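You operate a simulated robot arm through the tools that you are given. There is no shell and no other tool. Be economical: measure what you need, move in short steps, check, and stop when the job is done.

You run a simulated robot arm. Do the job below in one go: nothing can be reset, and whatever is moved stays where it is left.

JOB
Put the blue soap end and the green dosing ball in the drain tray.

Only the result counts: the job must be done as asked and must still hold three seconds after the hand-in. Knocking over, shifting, dropping, spilling or breaking anything else fails it.

ROBOT AND FRAMES
A 6-joint arm with a two-finger parallel gripper, fixed in place. Base frame: the origin is at the foot of the arm, x ahead of it, y to its left, z up; the work surface is at about z = 720. Units: mm, rad, N and s.
With the tool pointing down near the work surface it reaches from about 260 to 740 mm from the base axis. Its first joint turns from -1.152 to 1.152 rad. Payload 2.45 kg.
The TCP is the grasp point between the finger pads, 24 mm short of the fingertips. In the tool frame z runs along the fingers and y along their closing line. Largest opening 68 mm; finger width 17, thickness 10; the body of the gripper, 40 by 70 mm, starts 41 mm behind the TCP.
Orientation is told as [roll, pitch, yaw] about the base's x, y, z axes, in that order, counted from this pose: with the fingers straight down and closing along the base's y, the tool's x points along the base's -x, its y along +y and its z along -z.

CONTROLS
- The arm moves only by the tool drive_tool. Its arguments are lists of equal length, an entry for each row: "delta_pos": the shift along the tool's x, y, z in units of 250 mm (1.0 is 250 mm), a list of three; "turn": the turn, a rotation vector about the tool's x, y, z in units of 90 degrees (1.0 is 90 degrees), a list of three; "grip": the gripper command, from -1 (shut) to 1 (fully open), values between in proportion. In form: {"delta_pos": [[tx, ty, tz], ...], "turn": [[rx, ry, rz], ...], "grip": [grip, ...]}. A call has 1 to 20 rows; each row is the pose to reach, as a shift and turn from the pose commanded when the call began, along the tool's axes at that moment. A call with a number of a shift or a turn outside -1 to 1 is refused whole. Rows are played at 5 a second. More than 50 mm and 0.15 rad between two rows, or a gripper value outside its range, and nothing of the call is played. Where a pose cannot be reached the arm comes as near as it can. A force on the tool above 40 N (or 10 N above the force at the start of the call, whichever is more), or a blocked arm, ends the call early, and 0.2 s more pass. The fingers move at their own pace (about 108 mm/s each) and stop on an object; they squeeze with about 41 N. The grip force told is the motor's: it shows also when the fingers shut on nothing. Time passes only in rows, and 0.2 s behind the last, so rows that repeat a pose let the fingers close. It gives the time, the measured TCP pose, the force on the tool (base axes), the opening and the grip force at its end, in the units of the frame above (readings bear some noise), and new pictures: "show" is both (left out), scene, wrist or none.
- Cameras (640 x 400 px; columns grow to the right, rows downward): "scene" is fixed at [151.7, 405.5, 1446]; the picture's right is [-0.84, -0.54, 0.00], its down [-0.42, 0.64, -0.64] and it looks along [0.35, -0.54, -0.77] (base axes); focal length 357 px, centre (320, 200). "wrist" rides on the gripper at [-32, 0, -39] in the tool frame; the picture's right is [0.00, -1.00, 0.00], its down [0.97, 0.00, -0.24] and it looks along [0.24, 0.00, 0.97] (tool axes); focal length 218 px, centre (320, 200). There is no depth. A picture from a camera that has moved, and an enlarged one, comes with that camera's place and axes in the base frame and with its lens. The place of the scene camera against the robot may be out by one fixed shift of up to 12 mm in any direction.
- zoom(camera, box): a new picture of the part [left, top, right, bottom] of that camera's present view, enlarged. The clock stands still meanwhile.
- close_job(): hands the job in; it is judged then, once.

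Work in short steps. Places have to be worked out from the pictures, the camera data and where the tool is seen: move nearer, look again, correct. Check each grasp and each placing, and mend what went wrong. You have 90 turns and 170 pictures in all, those below and enlarged ones among them. Open the gripper and draw the arm clear of the work before you hand the job in, unless the task says otherwise; then end with one line.

The tools are called after ">>>" as a command line: name --argument value ..., lists and objects as JSON in quotes. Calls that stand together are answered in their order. drive_tool: Moves the arm, as the interface text tells. Its arguments: {"type":"object","properties":{"delta_pos":{"type":"array"},"turn":{"type":"array"},"grip":{"type":"array"},"show":{"type":"string","enum":["both","scene","wrist","none"]}},"required":["delta_pos","turn","grip"]} The other tools are called the same way: zoom (camera, box) takes an enlarged picture of a part of a camera's view; close_job () hands the job in.

At the start:

```text
time: 0.0
ee_pos: [426.3, -85.3, 1052.8]
tcp_rot: [0.0, 0.001, 0.0]
wrist_force: [0.3, -0.8, 0.4]
opening: 68.1
grasp_force: 0.1
```

scene: 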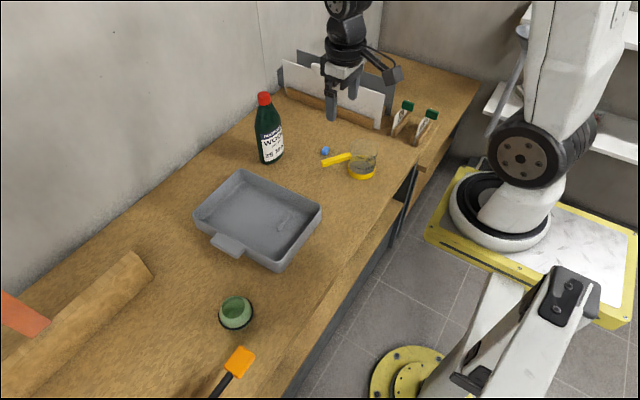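
wrist: 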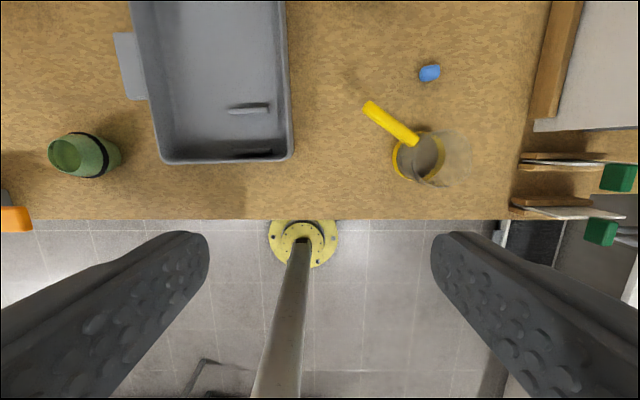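

The pictures show soap near (565,-249), the green cup-like ball near (445,287) and the tray around (570,60). I'll zoom in to see their shapes.

>>> zoom --camera "scene" --box '[180, 150, 340, 350]'

>>> zoom --camera "scene" --box '[290, 120, 400, 190]'

>>> zoom --camera "wrist" --box '[0, 100, 160, 200]'

```text
2.00 times, centred on (260, 250) of scene
camera zoom: at [151.7, 405.5, 1446.0], right [-0.84, -0.54, 0.0], down [-0.42, 0.64, -0.64], along [0.35, -0.54, -0.77], focal length 714 px, centre (440, 100)
```

zoom: 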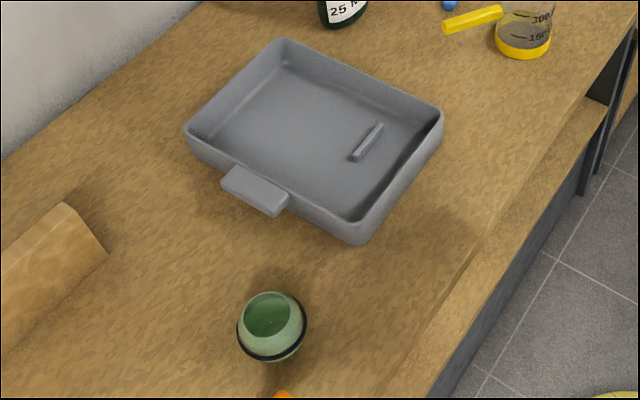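

```text
5.71 times, centred on (345, 155) of scene
camera zoom: at [151.7, 405.5, 1446.0], right [-0.84, -0.54, 0.0], down [-0.42, 0.64, -0.64], along [0.35, -0.54, -0.77], focal length 2040 px, centre (177, 457)
```

zoom: 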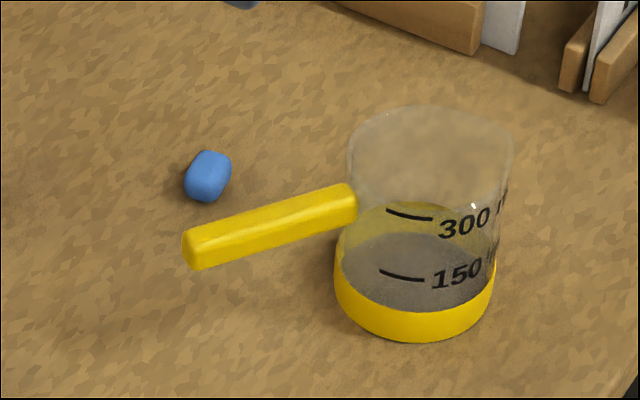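

```text
4.00 times, centred on (80, 150) of wrist
camera zoom: at [457.0, -87.1, 1091.6], right [0.0, -1.0, 0.0], down [-0.97, 0.0, 0.24], along [-0.24, 0.0, -0.97], focal length 873 px, centre (1280, 400)
```

zoom: 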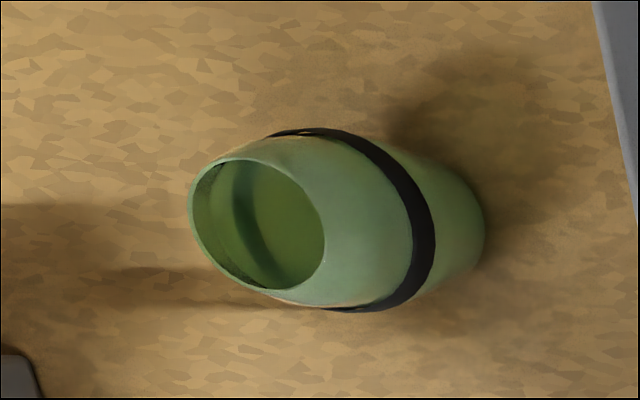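

The ball is an open, truncated sphere standing upright near (448,260), about 65–70 mm wide. I'll move toward it at height for a better measurement.

>>> drive_tool --delta_pos '[[0, 0.18, 0], [0, 0.36, 0], [0, 0.54, 0], [0, 0.72, 0], [0, 0.9, 0], [0, 1.0, 0]]' --turn '[[0, 0, 0], [0, 0, 0], [0, 0, 0], [0, 0, 0], [0, 0, 0], [0, 0, 0]]' --grip '[1, 1, 1, 1, 1, 1]' --show "wrist"

```text
time: 1.4
ee_pos: [425.7, 164.1, 1052.8]
tcp_rot: [0.0, 0.0, 0.0]
wrist_force: [0.9, 0.3, 0.2]
opening: 67.9
grasp_force: 0.1
camera wrist: at [456.3, 163.7, 1091.2], right [0.0, -1.0, 0.0], down [-0.97, 0.0, 0.24], along [-0.24, 0.0, -0.97], focal length 218 px, centre (320, 200)
```

wrist: 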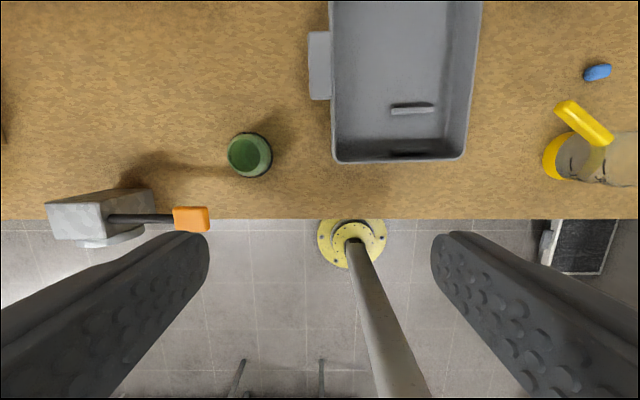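

Triangulating the rim gives about (445,268,783). I'll move above it and lower to z≈900 for a closer look.

>>> drive_tool --delta_pos '[[-0.02, 0.1, 0.1], [-0.04, 0.2, 0.2], [-0.06, 0.3, 0.3], [-0.08, 0.416, 0.4], [-0.08, 0.416, 0.5], [-0.08, 0.416, 0.6], [-0.08, 0.416, 0.6]]' --turn '[[0, 0, 0], [0, 0, 0], [0, 0, 0], [0, 0, 0], [0, 0, 0], [0, 0, 0], [0, 0, 0]]' --grip '[1, 1, 1, 1, 1, 1, 1]'

```text
time: 3.0
ee_pos: [447.6, 268.0, 902.1]
tcp_rot: [-0.001, 0.0, 0.001]
wrist_force: [0.8, -0.5, -0.3]
opening: 67.9
grasp_force: 0.0
camera wrist: at [477.1, 267.0, 940.8], right [0.0, -1.0, 0.0], down [-0.97, 0.0, 0.24], along [-0.24, 0.0, -0.97], focal length 218 px, centre (320, 200)
```

scene: 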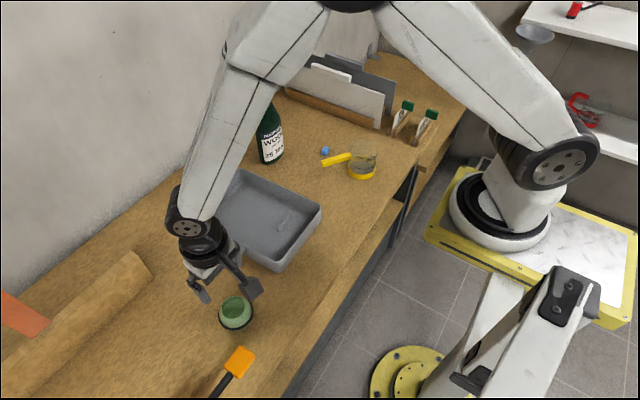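
wrist: 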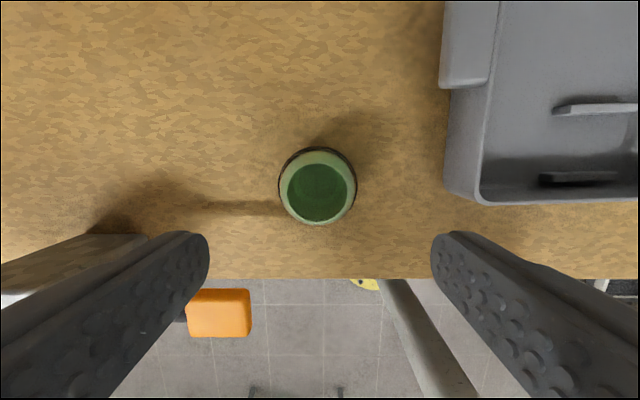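

>>> zoom --camera "wrist" --box '[256, 150, 384, 230]'

>>> zoom --camera "scene" --box '[170, 260, 298, 340]'

```text
5.00 times, centred on (320, 190) of wrist
camera zoom: at [477.1, 267.0, 940.8], right [0.0, -1.0, 0.0], down [-0.97, 0.0, 0.24], along [-0.24, 0.0, -0.97], focal length 1091 px, centre (320, 250)
```

zoom: 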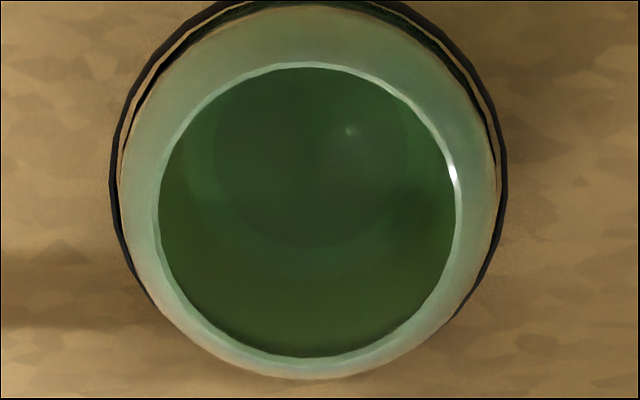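

```text
5.00 times, centred on (234, 300) of scene
camera zoom: at [151.7, 405.5, 1446.0], right [-0.84, -0.54, 0.0], down [-0.42, 0.64, -0.64], along [0.35, -0.54, -0.77], focal length 1785 px, centre (750, -300)
```

zoom: 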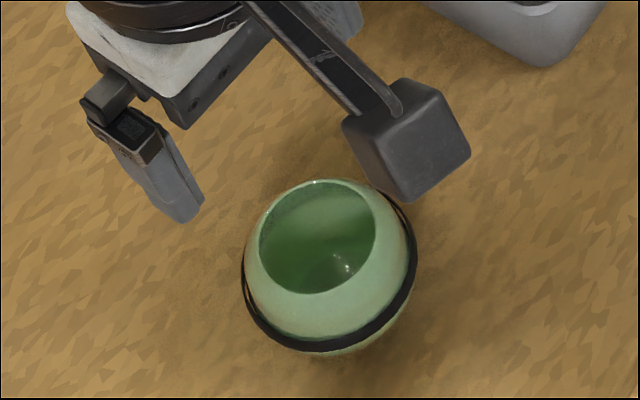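

The ring is ~70 mm or more across, too wide to straddle, but the rim opening is ~44 mm. I'll insert the shut fingers into the mouth and spread them to hold it from inside. First I close and lower to z≈825 to check centring.

>>> drive_tool --delta_pos '[[0.004, 0, 0.06], [0.004, 0, 0.14], [0.004, 0, 0.22], [0.004, 0, 0.29], [0.004, 0, 0.29]]' --turn '[[0, 0, 0], [0, 0, 0], [0, 0, 0], [0, 0, 0], [0, 0, 0]]' --grip '[-1, -1, -1, -1, -1]'

```text
time: 4.2
ee_pos: [445.9, 268.1, 830.1]
tcp_rot: [0.0, 0.0, 0.0]
wrist_force: [-0.2, 0.1, -1.1]
opening: 0.0
grasp_force: 23.9
camera wrist: at [475.5, 267.3, 869.0], right [0.0, -1.0, 0.0], down [-0.97, 0.0, 0.24], along [-0.24, 0.0, -0.97], focal length 218 px, centre (320, 200)
```

scene: 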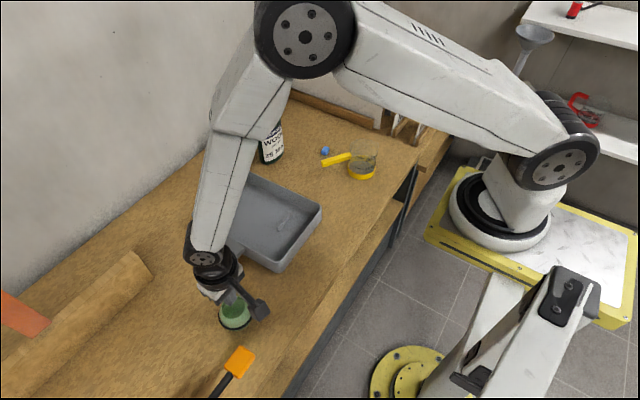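
wrist: 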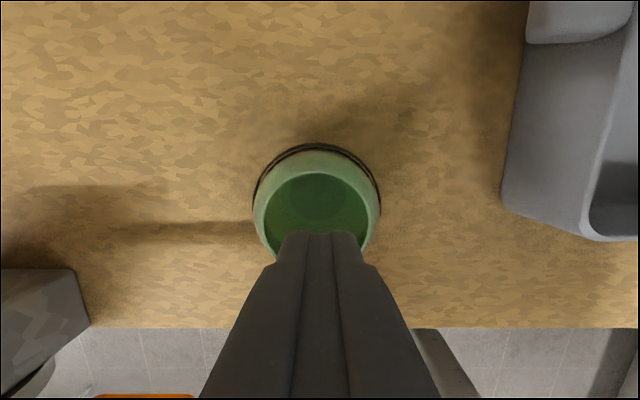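

Fingers look centred on the mouth laterally. I'll lower them so the TCP is at ~778 (tips ~29 mm inside the rim), fingers still shut.

>>> drive_tool --delta_pos '[[0.004, 0, 0.06], [0.004, 0, 0.12], [0.004, 0, 0.17], [0.004, 0, 0.21], [0.004, 0, 0.21]]' --turn '[[0, 0, 0], [0, 0, 0], [0, 0, 0], [0, 0, 0], [0, 0, 0]]' --grip '[-1, -1, -1, -1, -1]'

>>> zoom --camera "scene" --box '[170, 260, 298, 340]'

```text
time: 5.4
ee_pos: [445.3, 267.7, 778.0]
tcp_rot: [0.0, 0.0, 0.0]
wrist_force: [0.7, -1.2, 0.5]
opening: 0.2
grasp_force: 23.6
camera wrist: at [474.8, 267.5, 816.5], right [0.0, -1.0, 0.0], down [-0.97, 0.0, 0.24], along [-0.24, 0.0, -0.97], focal length 218 px, centre (320, 200)
```

scene: 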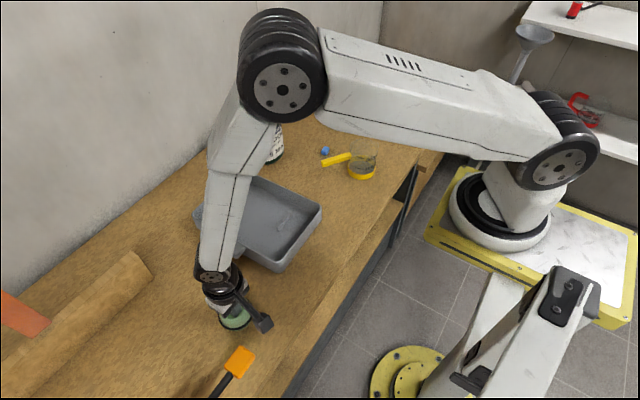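
wrist: 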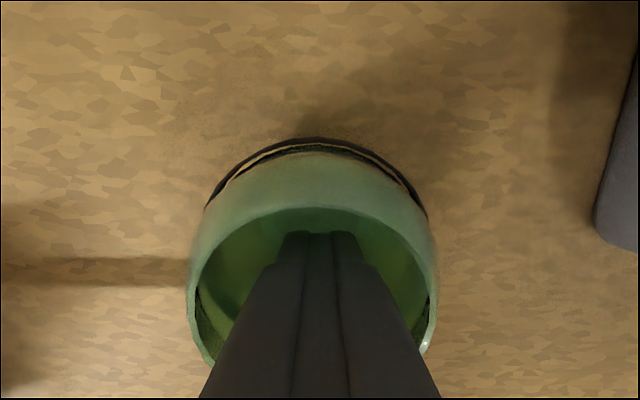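

```text
5.00 times, centred on (234, 300) of scene
camera zoom: at [151.7, 405.5, 1446.0], right [-0.84, -0.54, 0.0], down [-0.42, 0.64, -0.64], along [0.35, -0.54, -0.77], focal length 1785 px, centre (750, -300)
```

zoom: 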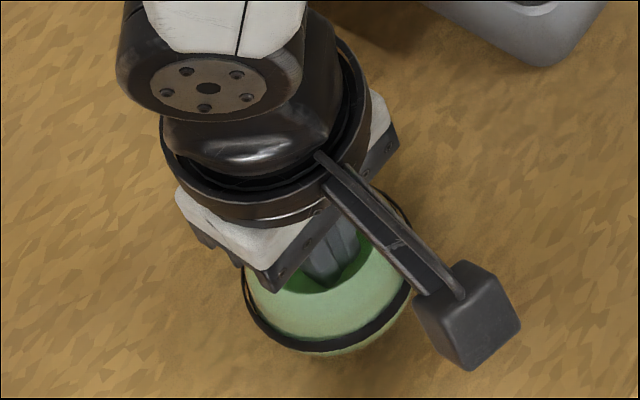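

The fingers are inside with no contact force. I'll spread them against the rim.

>>> drive_tool --delta_pos '[[0, 0, 0], [0, 0, 0], [0, 0, 0], [0, 0, 0]]' --turn '[[0, 0, 0], [0, 0, 0], [0, 0, 0], [0, 0, 0]]' --grip '[-0.6, -0.3, 0.1, 0.1]'

```text
time: 6.4
ee_pos: [446.2, 268.6, 777.1]
tcp_rot: [0.0, 0.001, -0.001]
wrist_force: [-0.5, 0.2, 0.2]
opening: 12.4
grasp_force: 0.0
camera wrist: at [474.7, 267.4, 816.6], right [0.0, -1.0, 0.0], down [-0.97, 0.0, 0.24], along [-0.24, 0.0, -0.97], focal length 218 px, centre (320, 200)
```

scene: 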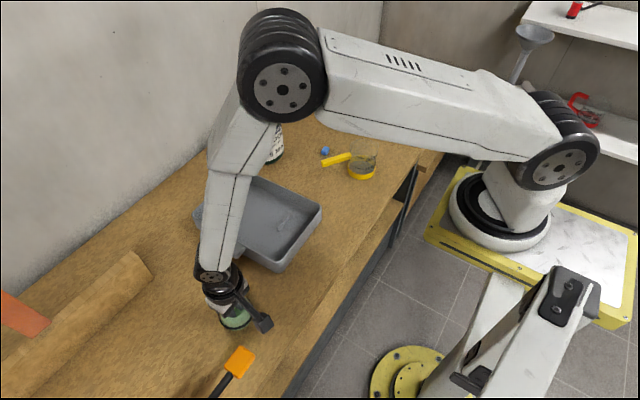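
wrist: 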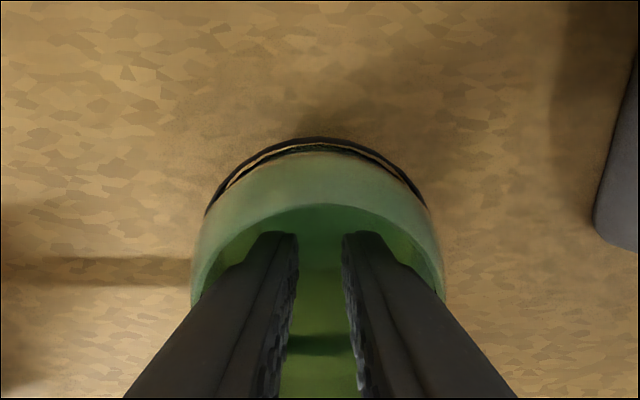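

The fingers stopped at 12.4 mm against the rim. I'll lift a little to test the hold.

>>> drive_tool --delta_pos '[[0, 0, -0.02], [0, 0, -0.06], [0, 0, -0.12], [0, 0, -0.12]]' --turn '[[0, 0, 0], [0, 0, 0], [0, 0, 0], [0, 0, 0]]' --grip '[0.1, 0.1, 0.1, 0.1]'

>>> zoom --camera "scene" --box '[170, 260, 298, 340]'

```text
time: 7.4
ee_pos: [445.0, 268.1, 808.1]
tcp_rot: [-0.001, 0.002, 0.0]
wrist_force: [-1.0, 0.0, 0.3]
opening: 12.8
grasp_force: 0.1
camera wrist: at [475.1, 267.4, 846.7], right [0.0, -1.0, 0.0], down [-0.97, 0.0, 0.24], along [-0.24, 0.0, -0.97], focal length 218 px, centre (320, 200)
```

scene: 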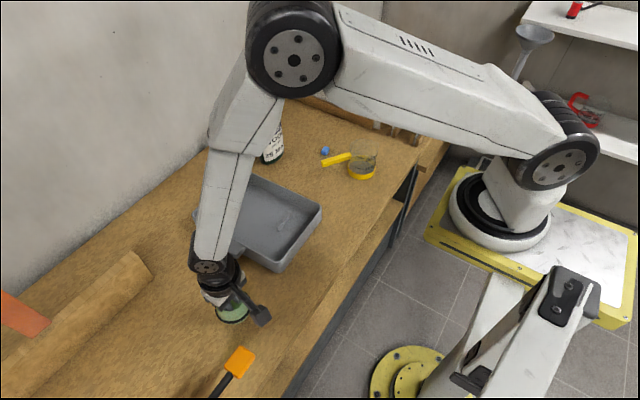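
wrist: 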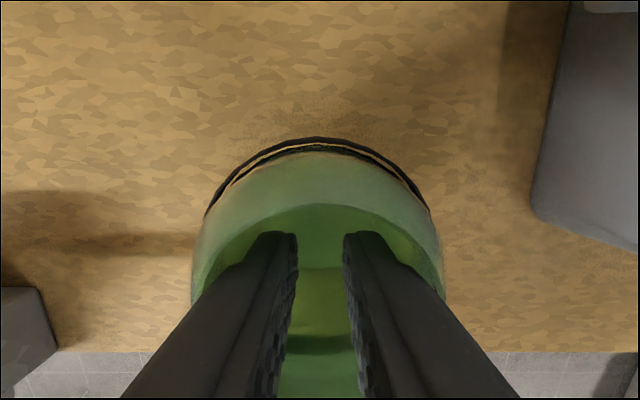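

```text
5.00 times, centred on (234, 300) of scene
camera zoom: at [151.7, 405.5, 1446.0], right [-0.84, -0.54, 0.0], down [-0.42, 0.64, -0.64], along [0.35, -0.54, -0.77], focal length 1785 px, centre (750, -300)
```

zoom: 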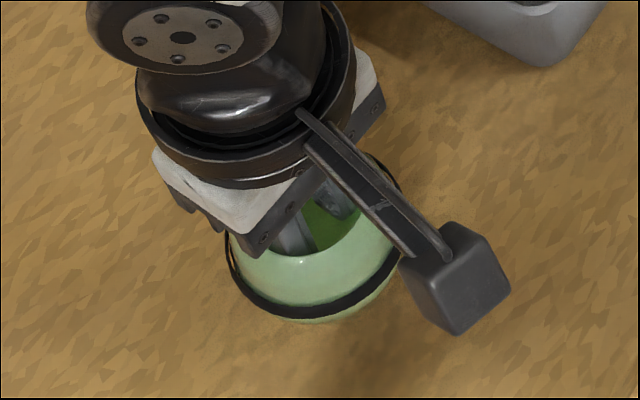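

The ball rides with the gripper. The tray spans about x 436–698, y −53–141; I'll raise to z≈870 and carry the ball over (585,60).

>>> drive_tool --delta_pos '[[0, 0, -0.08], [0, 0, -0.16], [0, 0, -0.25], [-0.08, -0.12, -0.25], [-0.16, -0.24, -0.25], [-0.24, -0.36, -0.25], [-0.32, -0.48, -0.25], [-0.4, -0.6, -0.25], [-0.48, -0.72, -0.25], [-0.56, -0.832, -0.25], [-0.56, -0.832, -0.25]]' --turn '[[0, 0, 0], [0, 0, 0], [0, 0, 0], [0, 0, 0], [0, 0, 0], [0, 0, 0], [0, 0, 0], [0, 0, 0], [0, 0, 0], [0, 0, 0], [0, 0, 0]]' --grip '[0.1, 0.1, 0.1, 0.1, 0.1, 0.1, 0.1, 0.1, 0.1, 0.1, 0.1]'

```text
time: 9.8
ee_pos: [585.9, 58.9, 870.1]
tcp_rot: [-0.002, 0.0, 0.0]
wrist_force: [0.2, 0.0, 0.1]
opening: 14.7
grasp_force: 0.0
camera wrist: at [616.0, 58.2, 909.3], right [0.0, -1.0, 0.0], down [-0.97, 0.0, 0.24], along [-0.24, 0.0, -0.97], focal length 218 px, centre (320, 200)
```

scene: 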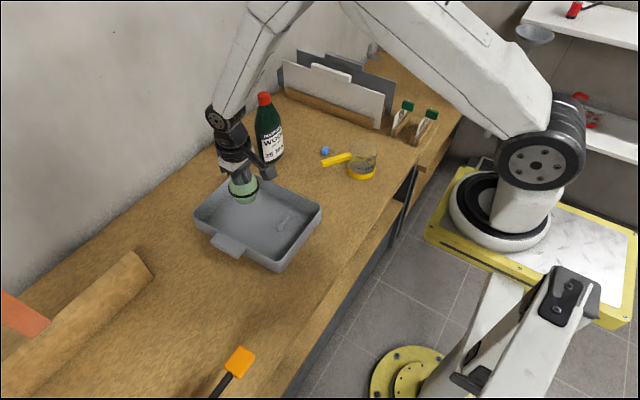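
wrist: 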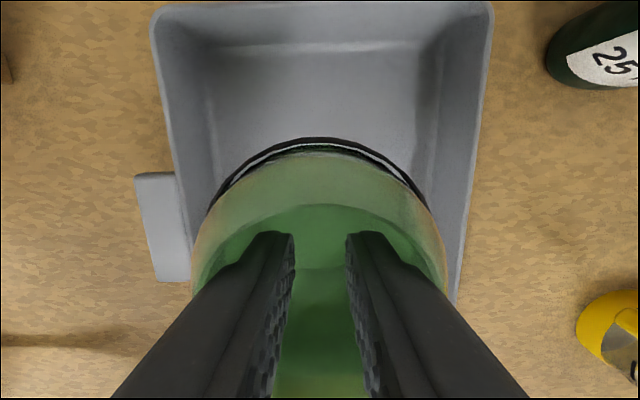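

The ball is over the tray's middle, held firmly enough. I'll lower it to the floor, slowing at the end.

>>> drive_tool --delta_pos '[[0, 0, 0.1], [0, 0, 0.2], [0, 0, 0.28], [0, 0, 0.31], [0, 0, 0.325], [0, 0, 0.335], [0, 0, 0.34]]' --turn '[[0, 0, 0], [0, 0, 0], [0, 0, 0], [0, 0, 0], [0, 0, 0], [0, 0, 0], [0, 0, 0]]' --grip '[0.1, 0.1, 0.1, 0.1, 0.1, 0.1, 0.1]'

>>> zoom --camera "scene" --box '[190, 140, 334, 230]'

```text
time: 11.4
ee_pos: [584.8, 58.2, 786.0]
tcp_rot: [0.001, -0.001, 0.001]
wrist_force: [-0.1, -0.2, -0.1]
opening: 14.5
grasp_force: 0.1
camera wrist: at [614.8, 58.9, 824.1], right [0.0, -1.0, 0.0], down [-0.97, 0.0, 0.24], along [-0.24, 0.0, -0.97], focal length 218 px, centre (320, 200)
```

scene: 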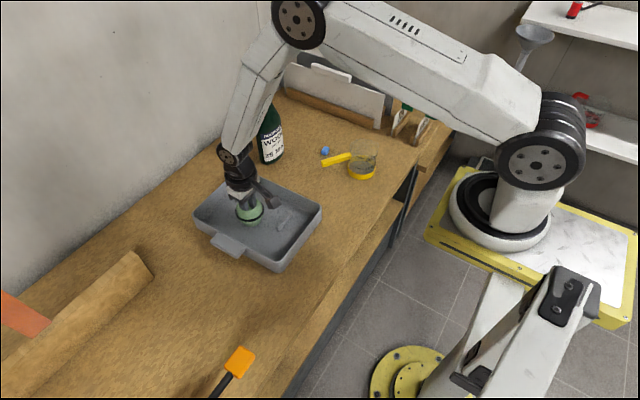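
wrist: 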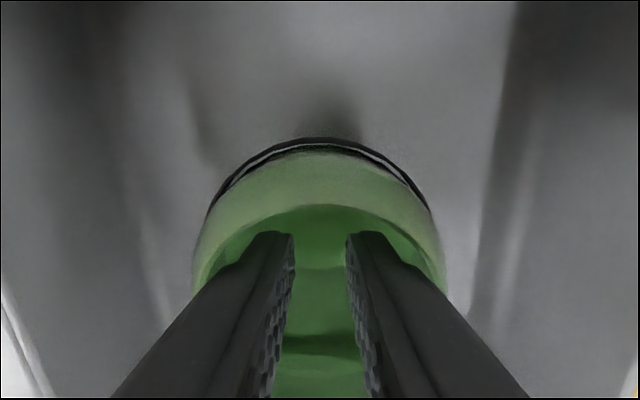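

```text
4.44 times, centred on (262, 185) of scene
camera zoom: at [151.8, 405.5, 1446.0], right [-0.84, -0.54, 0.0], down [-0.42, 0.64, -0.64], along [0.35, -0.54, -0.77], focal length 1586 px, centre (578, 267)
```

zoom: 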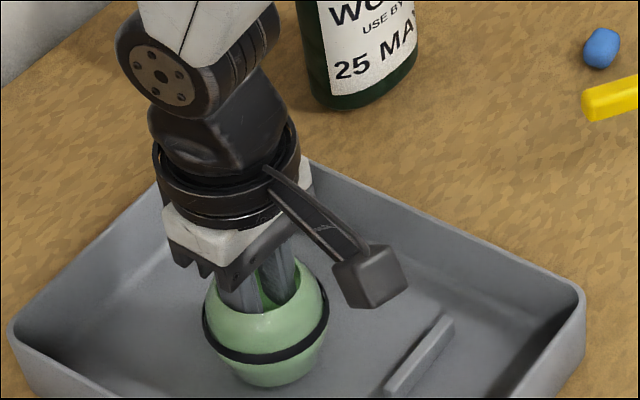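

No contact force yet, so I'll continue down in ~1 mm steps and watch the force.

>>> drive_tool --delta_pos '[[0, 0, 0.005], [0, 0, 0.01], [0, 0, 0.015], [0, 0, 0.018]]' --turn '[[0, 0, 0], [0, 0, 0], [0, 0, 0], [0, 0, 0]]' --grip '[0.1, 0.1, 0.1, 0.1]' --show "none"

```text
time: 12.4
ee_pos: [586.7, 60.0, 782.1]
tcp_rot: [0.002, -0.006, 0.0]
wrist_force: [-1.9, 1.0, 15.0]
opening: 14.9
grasp_force: 0.1
```

The 15 N upward force shows the ball is on the tray floor. I'll draw the fingers in gently and look before lifting out.

>>> drive_tool --delta_pos '[[0, 0, -0.004], [0, 0, -0.006], [0, 0, -0.006], [0, 0, -0.006]]' --turn '[[0, 0, 0], [0, 0, 0], [0, 0, 0], [0, 0, 0]]' --grip '[-0.6, -0.8, -0.8, -0.8]' --show "wrist"

```text
time: 13.4
ee_pos: [585.0, 59.8, 781.2]
tcp_rot: [0.0, 0.0, 0.0]
wrist_force: [-0.2, -0.4, 0.5]
opening: 6.8
grasp_force: 0.0
camera wrist: at [614.9, 59.0, 820.9], right [0.0, -1.0, 0.0], down [-0.97, 0.0, 0.24], along [-0.24, 0.0, -0.97], focal length 218 px, centre (320, 200)
```

wrist: 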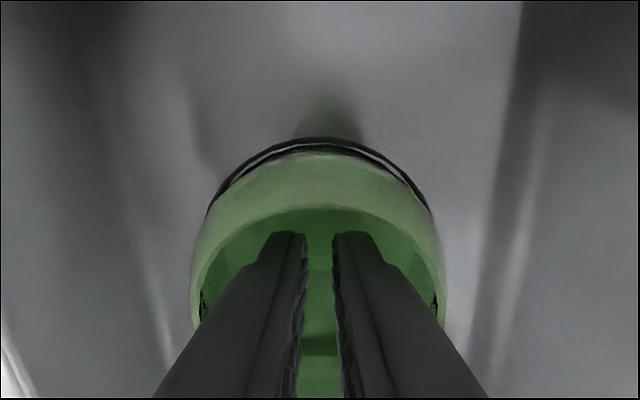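

The ball stands free with clearance on both sides. I'll rise straight up to z≈980.

>>> drive_tool --delta_pos '[[0, 0, -0.06], [0, 0, -0.14], [0, 0, -0.26], [0, 0, -0.4], [0, 0, -0.58], [0, 0, -0.76], [0, 0, -0.8]]' --turn '[[0, 0, 0], [0, 0, 0], [0, 0, 0], [0, 0, 0], [0, 0, 0], [0, 0, 0], [0, 0, 0]]' --grip '[-0.8, -0.8, -0.8, -0.8, -0.8, -0.8, -0.8]'

```text
time: 15.0
ee_pos: [584.4, 58.9, 981.8]
tcp_rot: [0.001, 0.0, 0.001]
wrist_force: [-0.4, -0.2, -0.5]
opening: 6.6
grasp_force: 0.1
camera wrist: at [614.2, 58.2, 1021.0], right [0.0, -1.0, 0.0], down [-0.97, 0.0, 0.24], along [-0.24, 0.0, -0.97], focal length 218 px, centre (320, 200)
```

scene: 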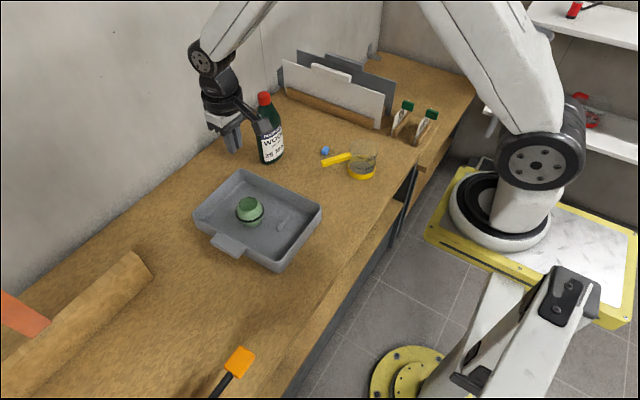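
wrist: 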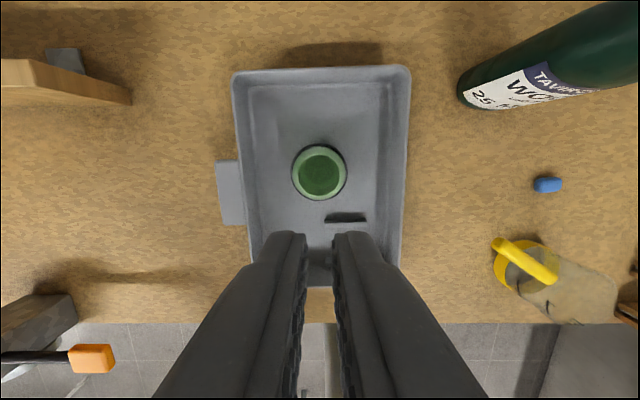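

The ball stands in the tray. The soap measures near (564,-250); I'll travel toward it at height with the gripper opening.

>>> drive_tool --delta_pos '[[0.01, -0.16, 0], [0.02, -0.34, 0], [0.03, -0.52, 0], [0.05, -0.7, 0], [0.07, -0.88, 0], [0.08, -1.0, 0], [0.08, -1.0, 0]]' --turn '[[0, 0, 0], [0, 0, 0], [0, 0, 0], [0, 0, 0], [0, 0, 0], [0, 0, 0], [0, 0, 0]]' --grip '[0.2, 0.2, 0.2, 0.2, 0.2, 0.2, 0.2]' --show "none"

>>> drive_tool --delta_pos '[[0, -0.1, 0.1], [0, -0.2, 0.2], [0, -0.24, 0.3], [0, -0.24, 0.4], [0, -0.24, 0.4]]' --turn '[[0, 0, 0], [0, 0, 0], [0, 0, 0], [0, 0, 0], [0, 0, 0]]' --grip '[0.2, 0.2, 0.2, 0.2, 0.2]'

```text
time: 16.6
ee_pos: [564.6, -190.3, 982.1]
tcp_rot: [0.001, 0.001, 0.002]
wrist_force: [-0.4, -0.3, 0.3]
opening: 40.8
grasp_force: 0.0
```

```text
time: 17.8
ee_pos: [565.0, -251.7, 881.5]
tcp_rot: [0.001, -0.001, 0.001]
wrist_force: [-0.2, 0.0, -0.3]
opening: 40.8
grasp_force: 0.0
camera wrist: at [594.0, -251.6, 920.7], right [0.0, -1.0, 0.0], down [-0.97, 0.0, 0.24], along [-0.24, 0.0, -0.97], focal length 218 px, centre (320, 200)
```

scene: 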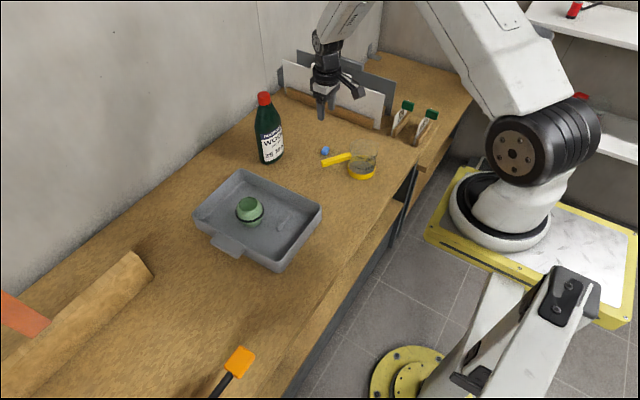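
wrist: 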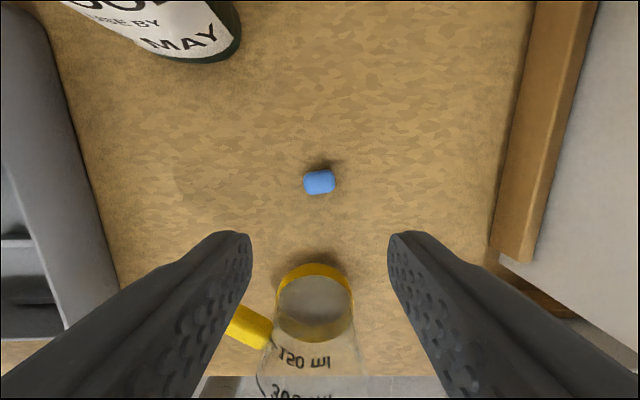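

The soap lies at about (563,-251), ~29×23 mm, clear of the jug. I'll zoom to see its orientation.

>>> zoom --camera "wrist" --box '[272, 150, 368, 210]'

```text
6.67 times, centred on (320, 180) of wrist
camera zoom: at [594.0, -251.6, 920.7], right [0.0, -1.0, 0.0], down [-0.97, 0.0, 0.24], along [-0.24, 0.0, -0.97], focal length 1455 px, centre (320, 333)
```

zoom: 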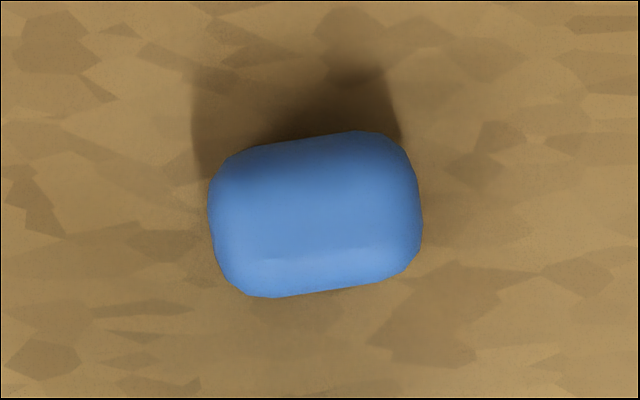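

Its long axis is turned ~10° from y; I'll turn the tool −10° about its z and descend to z≈795 with a 48 mm opening.

>>> drive_tool --delta_pos '[[0.002, 0, 0.08], [0.002, 0, 0.16], [0.002, 0, 0.25], [0.002, 0, 0.34], [0.002, 0, 0.34]]' --turn '[[0, 0, -0.04], [0, 0, -0.08], [0, 0, -0.11], [0, 0, -0.11], [0, 0, -0.11]]' --grip '[0.4, 0.4, 0.4, 0.4, 0.4]'

```text
time: 19.0
ee_pos: [565.1, -250.6, 797.0]
tcp_rot: [0.001, 0.0, 0.174]
wrist_force: [0.7, 0.2, 0.1]
opening: 47.5
grasp_force: 0.1
camera wrist: at [594.3, -245.6, 835.7], right [0.17, -0.98, 0.0], down [-0.96, -0.17, 0.24], along [-0.24, -0.04, -0.97], focal length 218 px, centre (320, 200)
```

scene: 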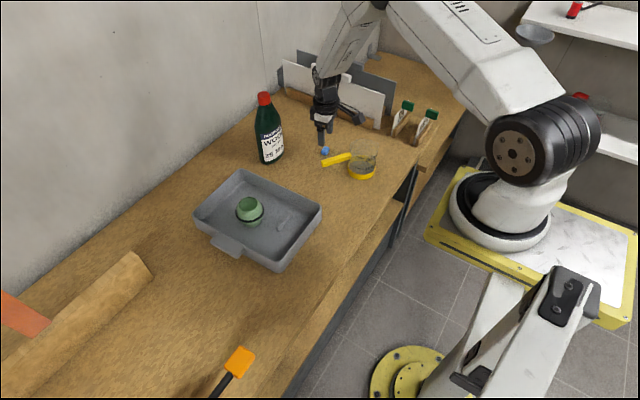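
wrist: 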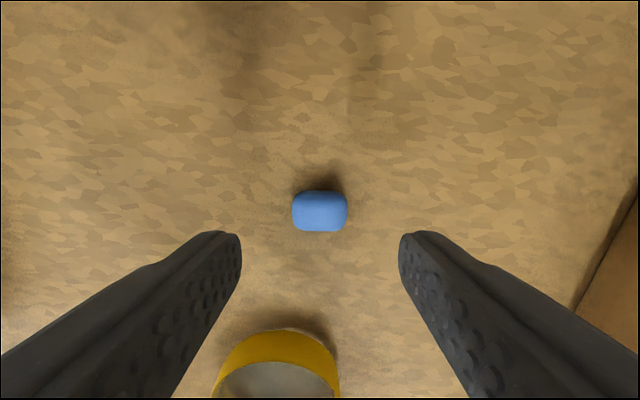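

Aligned and centred. I'll descend to TCP z≈748 and then close.

>>> drive_tool --delta_pos '[[0.003, 0, 0.08], [0.003, 0, 0.15], [0.003, 0, 0.185], [0.003, 0, 0.196], [0.003, 0, 0.196]]' --turn '[[0, 0, 0], [0, 0, 0], [0, 0, 0], [0, 0, 0], [0, 0, 0]]' --grip '[0.4, 0.4, 0.4, 0.4, 0.4]' --show "wrist"

>>> drive_tool --delta_pos '[[0, 0, 0], [0, 0, 0], [0, 0, 0], [0, 0, 0]]' --turn '[[0, 0, 0], [0, 0, 0], [0, 0, 0], [0, 0, 0]]' --grip '[-0.1, -0.5, -0.5, -0.5]' --show "wrist"

```text
time: 20.2
ee_pos: [564.9, -249.4, 748.9]
tcp_rot: [0.0, 0.0, 0.173]
wrist_force: [0.3, 0.2, -0.3]
opening: 47.6
grasp_force: 0.0
camera wrist: at [593.4, -245.4, 787.1], right [0.17, -0.99, 0.0], down [-0.96, -0.17, 0.24], along [-0.24, -0.04, -0.97], focal length 218 px, centre (320, 200)
```

wrist: 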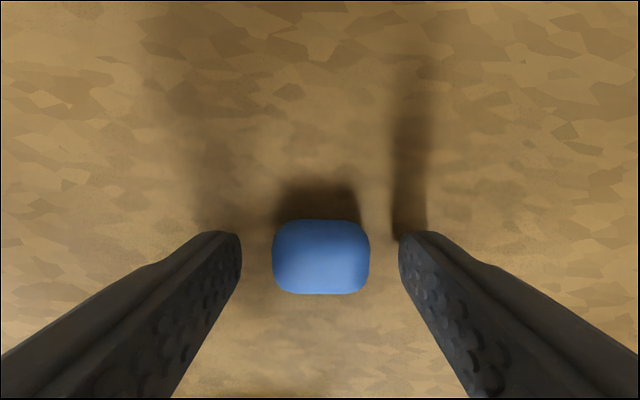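

```text
time: 21.2
ee_pos: [564.0, -249.4, 748.9]
tcp_rot: [-0.001, 0.0, 0.174]
wrist_force: [0.0, -0.2, -0.3]
opening: 25.4
grasp_force: 41.3
camera wrist: at [593.5, -245.4, 787.3], right [0.17, -0.99, 0.0], down [-0.96, -0.17, 0.24], along [-0.24, -0.04, -0.97], focal length 218 px, centre (320, 200)
```

wrist: 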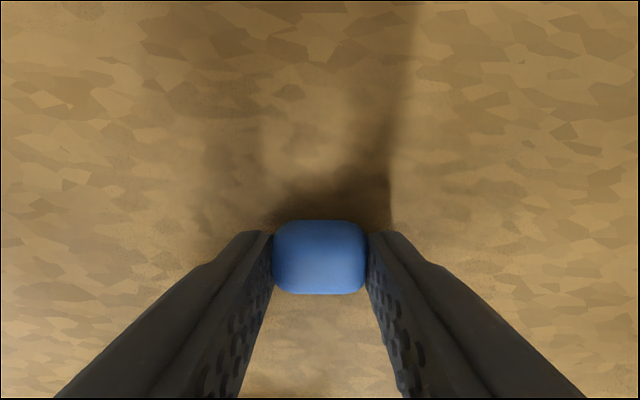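

Soap gripped at 25.4 mm. I'll lift straight to z≈880 and check.

>>> drive_tool --delta_pos '[[0, 0, -0.03], [0, 0, -0.1], [0, 0, -0.2], [0, 0, -0.32], [0, 0, -0.44], [0, 0, -0.54], [0, 0, -0.54]]' --turn '[[0, 0, 0], [0, 0, 0], [0, 0, 0], [0, 0, 0], [0, 0, 0], [0, 0, 0.06], [0, 0, 0.11]]' --grip '[-0.5, -0.5, -0.5, -0.5, -0.5, -0.5, -0.5]'

```text
time: 22.8
ee_pos: [563.1, -250.2, 885.6]
tcp_rot: [0.0, 0.001, -0.001]
wrist_force: [0.1, -0.3, -0.9]
opening: 25.6
grasp_force: 40.7
camera wrist: at [593.2, -251.2, 922.9], right [0.0, -1.0, 0.0], down [-0.97, 0.0, 0.24], along [-0.24, 0.0, -0.97], focal length 218 px, centre (320, 200)
```

scene: 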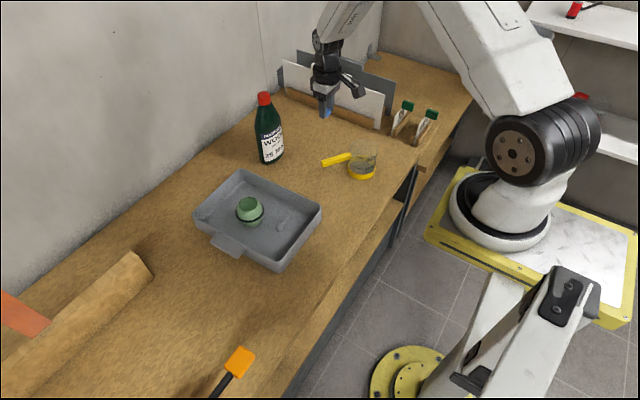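
wrist: 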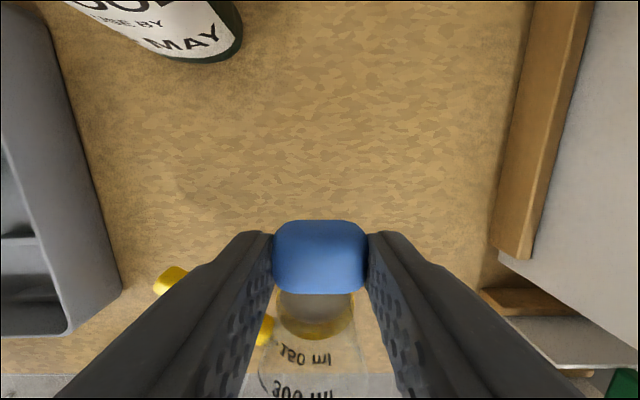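

The soap is held. I'll carry it to (548,0), clear of the ball and the floor ridge, at z≈885.

>>> drive_tool --delta_pos '[[0.01, 0.15, 0], [0.02, 0.32, 0], [0.03, 0.49, 0], [0.04, 0.66, 0], [0.05, 0.83, 0], [0.06, 1.0, 0], [0.06, 1.0, 0]]' --turn '[[0, 0, 0], [0, 0, 0], [0, 0, 0], [0, 0, 0], [0, 0, 0], [0, 0, 0], [0, 0, 0]]' --grip '[-0.5, -0.5, -0.5, -0.5, -0.5, -0.5, -0.5]'

```text
time: 24.4
ee_pos: [550.0, 1.3, 883.0]
tcp_rot: [0.002, -0.001, -0.001]
wrist_force: [-0.7, 0.2, 0.0]
opening: 25.5
grasp_force: 41.2
camera wrist: at [579.7, -0.6, 921.9], right [0.0, -1.0, 0.0], down [-0.97, 0.0, 0.24], along [-0.24, 0.0, -0.97], focal length 218 px, centre (320, 200)
```

scene: 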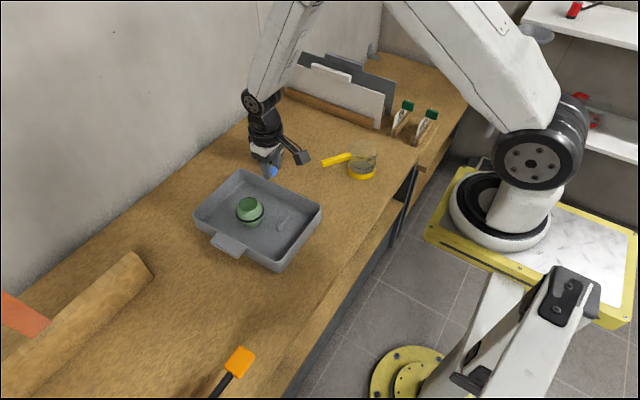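
wrist: 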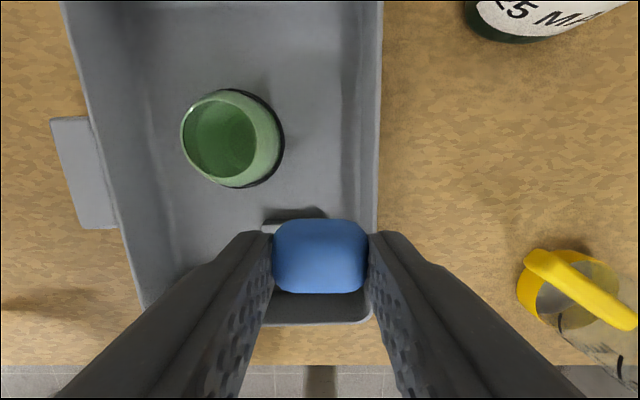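

From this view the tray floor's edge is at y≈-22 and the ridge at x≈521, so I'll aim for (541,9), clear of wall, ridge and ball. I lower to z≈790 first and look.

>>> drive_tool --delta_pos '[[0.036, 0.03, 0.08], [0.036, 0.03, 0.18], [0.036, 0.03, 0.28], [0.036, 0.03, 0.37], [0.036, 0.03, 0.37]]' --turn '[[0, 0, 0], [0, 0, 0], [0, 0, 0], [0, 0, 0], [0, 0, 0]]' --grip '[-0.5, -0.5, -0.5, -0.5, -0.5]'

>>> zoom --camera "scene" --box '[190, 150, 334, 240]'

```text
time: 25.6
ee_pos: [539.5, 7.9, 790.7]
tcp_rot: [0.001, 0.001, 0.001]
wrist_force: [1.0, 0.3, 0.4]
opening: 25.3
grasp_force: 41.6
camera wrist: at [570.1, 6.8, 829.6], right [0.0, -1.0, 0.0], down [-0.97, 0.0, 0.24], along [-0.24, 0.0, -0.97], focal length 218 px, centre (320, 200)
```

scene: 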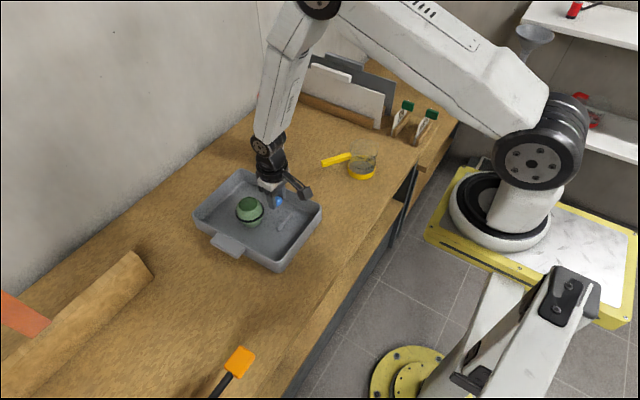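
wrist: 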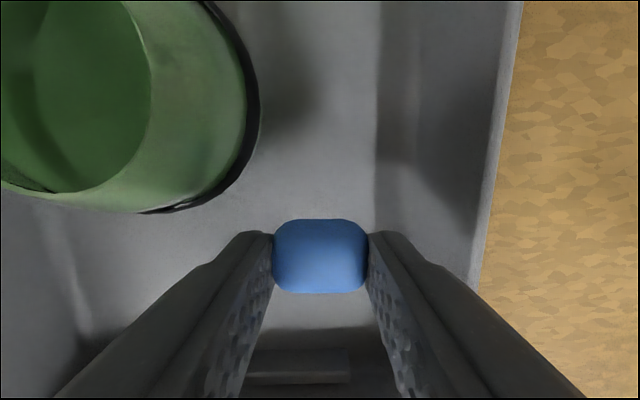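

```text
4.44 times, centred on (262, 195) of scene
camera zoom: at [151.7, 405.5, 1446.0], right [-0.84, -0.54, 0.0], down [-0.42, 0.64, -0.64], along [0.35, -0.54, -0.77], focal length 1586 px, centre (578, 222)
```

zoom: 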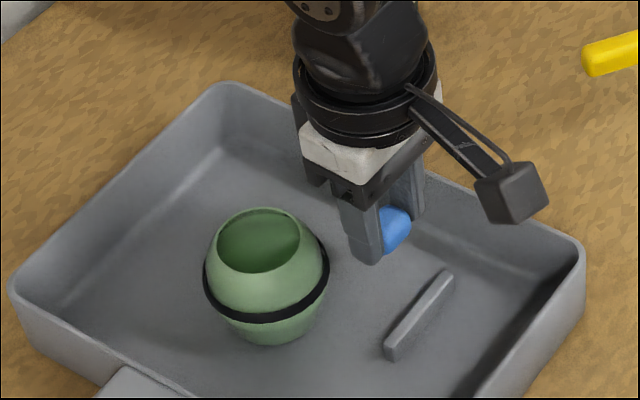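

Clearances look fine on all sides. I'll lower to z≈757, then creep down in 1 mm steps until contact.

>>> drive_tool --delta_pos '[[0, 0, 0.06], [0, 0, 0.11], [0, 0, 0.134], [0, 0, 0.14], [0, 0, 0.144], [0, 0, 0.144]]' --turn '[[0, 0, 0], [0, 0, 0], [0, 0, 0], [0, 0, 0], [0, 0, 0], [0, 0, 0]]' --grip '[-0.5, -0.5, -0.5, -0.5, -0.5, -0.5]' --show "wrist"

```text
time: 27.0
ee_pos: [540.6, 6.4, 754.4]
tcp_rot: [0.0, 0.001, 0.001]
wrist_force: [-0.3, -1.0, 0.3]
opening: 25.4
grasp_force: 40.9
camera wrist: at [569.9, 6.4, 793.3], right [0.0, -1.0, 0.0], down [-0.97, 0.0, 0.24], along [-0.24, 0.0, -0.97], focal length 218 px, centre (320, 200)
```

wrist: 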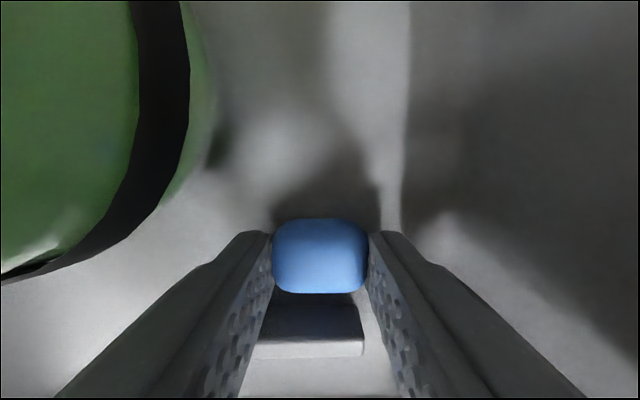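

No contact yet; I'll creep a further ~2 mm and then open slightly to release.

>>> drive_tool --delta_pos '[[0, 0, 0.004], [0, 0, 0.007], [0, 0, 0.007]]' --turn '[[0, 0, 0], [0, 0, 0], [0, 0, 0]]' --grip '[-0.5, -0.5, -0.5]' --show "none"

```text
time: 27.8
ee_pos: [540.0, 6.9, 753.6]
tcp_rot: [-0.001, -0.001, 0.0]
wrist_force: [-0.3, 0.2, 4.1]
opening: 25.5
grasp_force: 41.2
```

A 4 N contact shows the soap on the floor. I'll open to ~33 mm to release and then rise.

>>> drive_tool --delta_pos '[[0, 0, 0], [0, 0, 0], [0, 0, 0]]' --turn '[[0, 0, 0], [0, 0, 0], [0, 0, 0]]' --grip '[-0.1, -0.05, -0.05]' --show "wrist"

>>> drive_tool --delta_pos '[[0, 0, -0.04], [0, 0, -0.12], [0, 0, -0.24], [0, 0, -0.4], [0, 0, -0.58], [0, 0, -0.76], [0, 0, -0.9], [0, 0, -0.9]]' --turn '[[0, 0, 0], [0, 0, 0], [0, 0, 0], [0, 0, 0], [0, 0, 0], [0, 0, 0], [0, 0, 0], [0, 0, 0]]' --grip '[-0.05, -0.05, -0.05, -0.05, -0.05, 0.5, 1, 1]'

```text
time: 28.6
ee_pos: [539.5, 7.3, 754.3]
tcp_rot: [-0.002, 0.001, 0.0]
wrist_force: [-0.6, 0.6, -0.1]
opening: 32.4
grasp_force: 0.1
camera wrist: at [569.7, 6.2, 791.7], right [0.0, -1.0, 0.0], down [-0.97, 0.0, 0.24], along [-0.24, 0.0, -0.97], focal length 218 px, centre (320, 200)
```

wrist: 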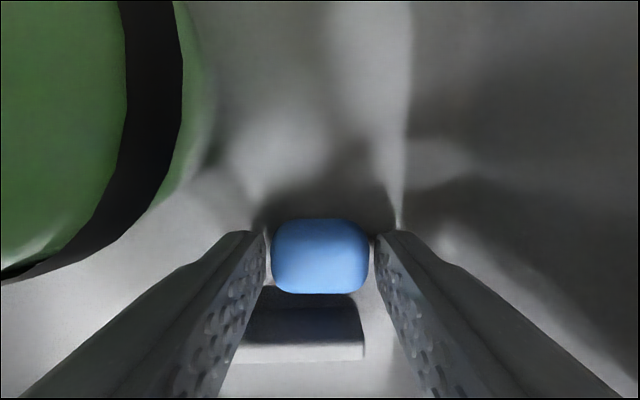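

```text
time: 30.4
ee_pos: [539.8, 7.1, 978.1]
tcp_rot: [-0.001, 0.001, -0.001]
wrist_force: [0.5, 0.1, -0.9]
opening: 67.8
grasp_force: 0.1
camera wrist: at [569.3, 5.7, 1017.0], right [0.0, -1.0, 0.0], down [-0.97, 0.0, 0.24], along [-0.24, 0.0, -0.97], focal length 218 px, centre (320, 200)
```

scene: 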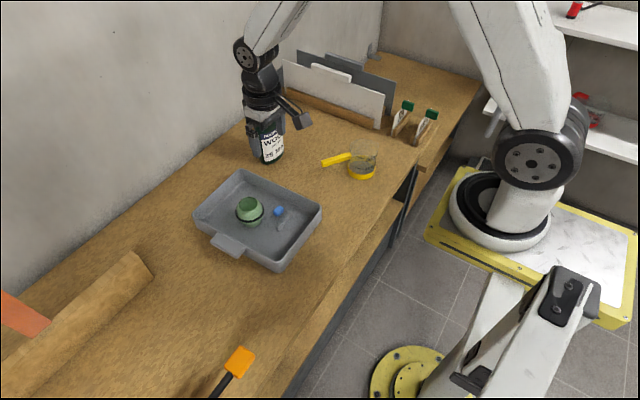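
wrist: 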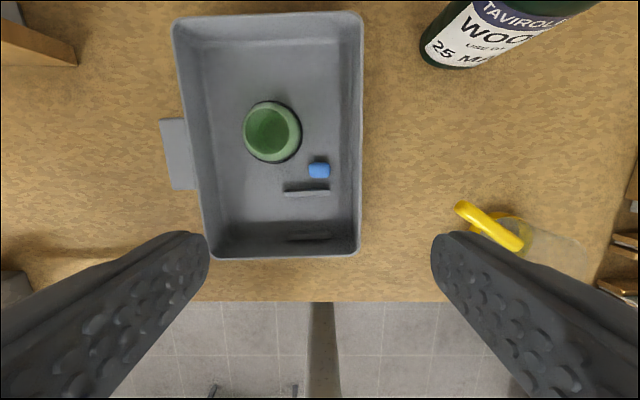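

Both objects rest in the tray, nothing else has moved, and the open gripper is well above the work. I'm handing in.

>>> close_job

```text
The job is handed in.
```

The blue soap end and the green dosing ball are both standing in the drain tray, nothing else was moved, and the arm is drawn clear with the gripper open.
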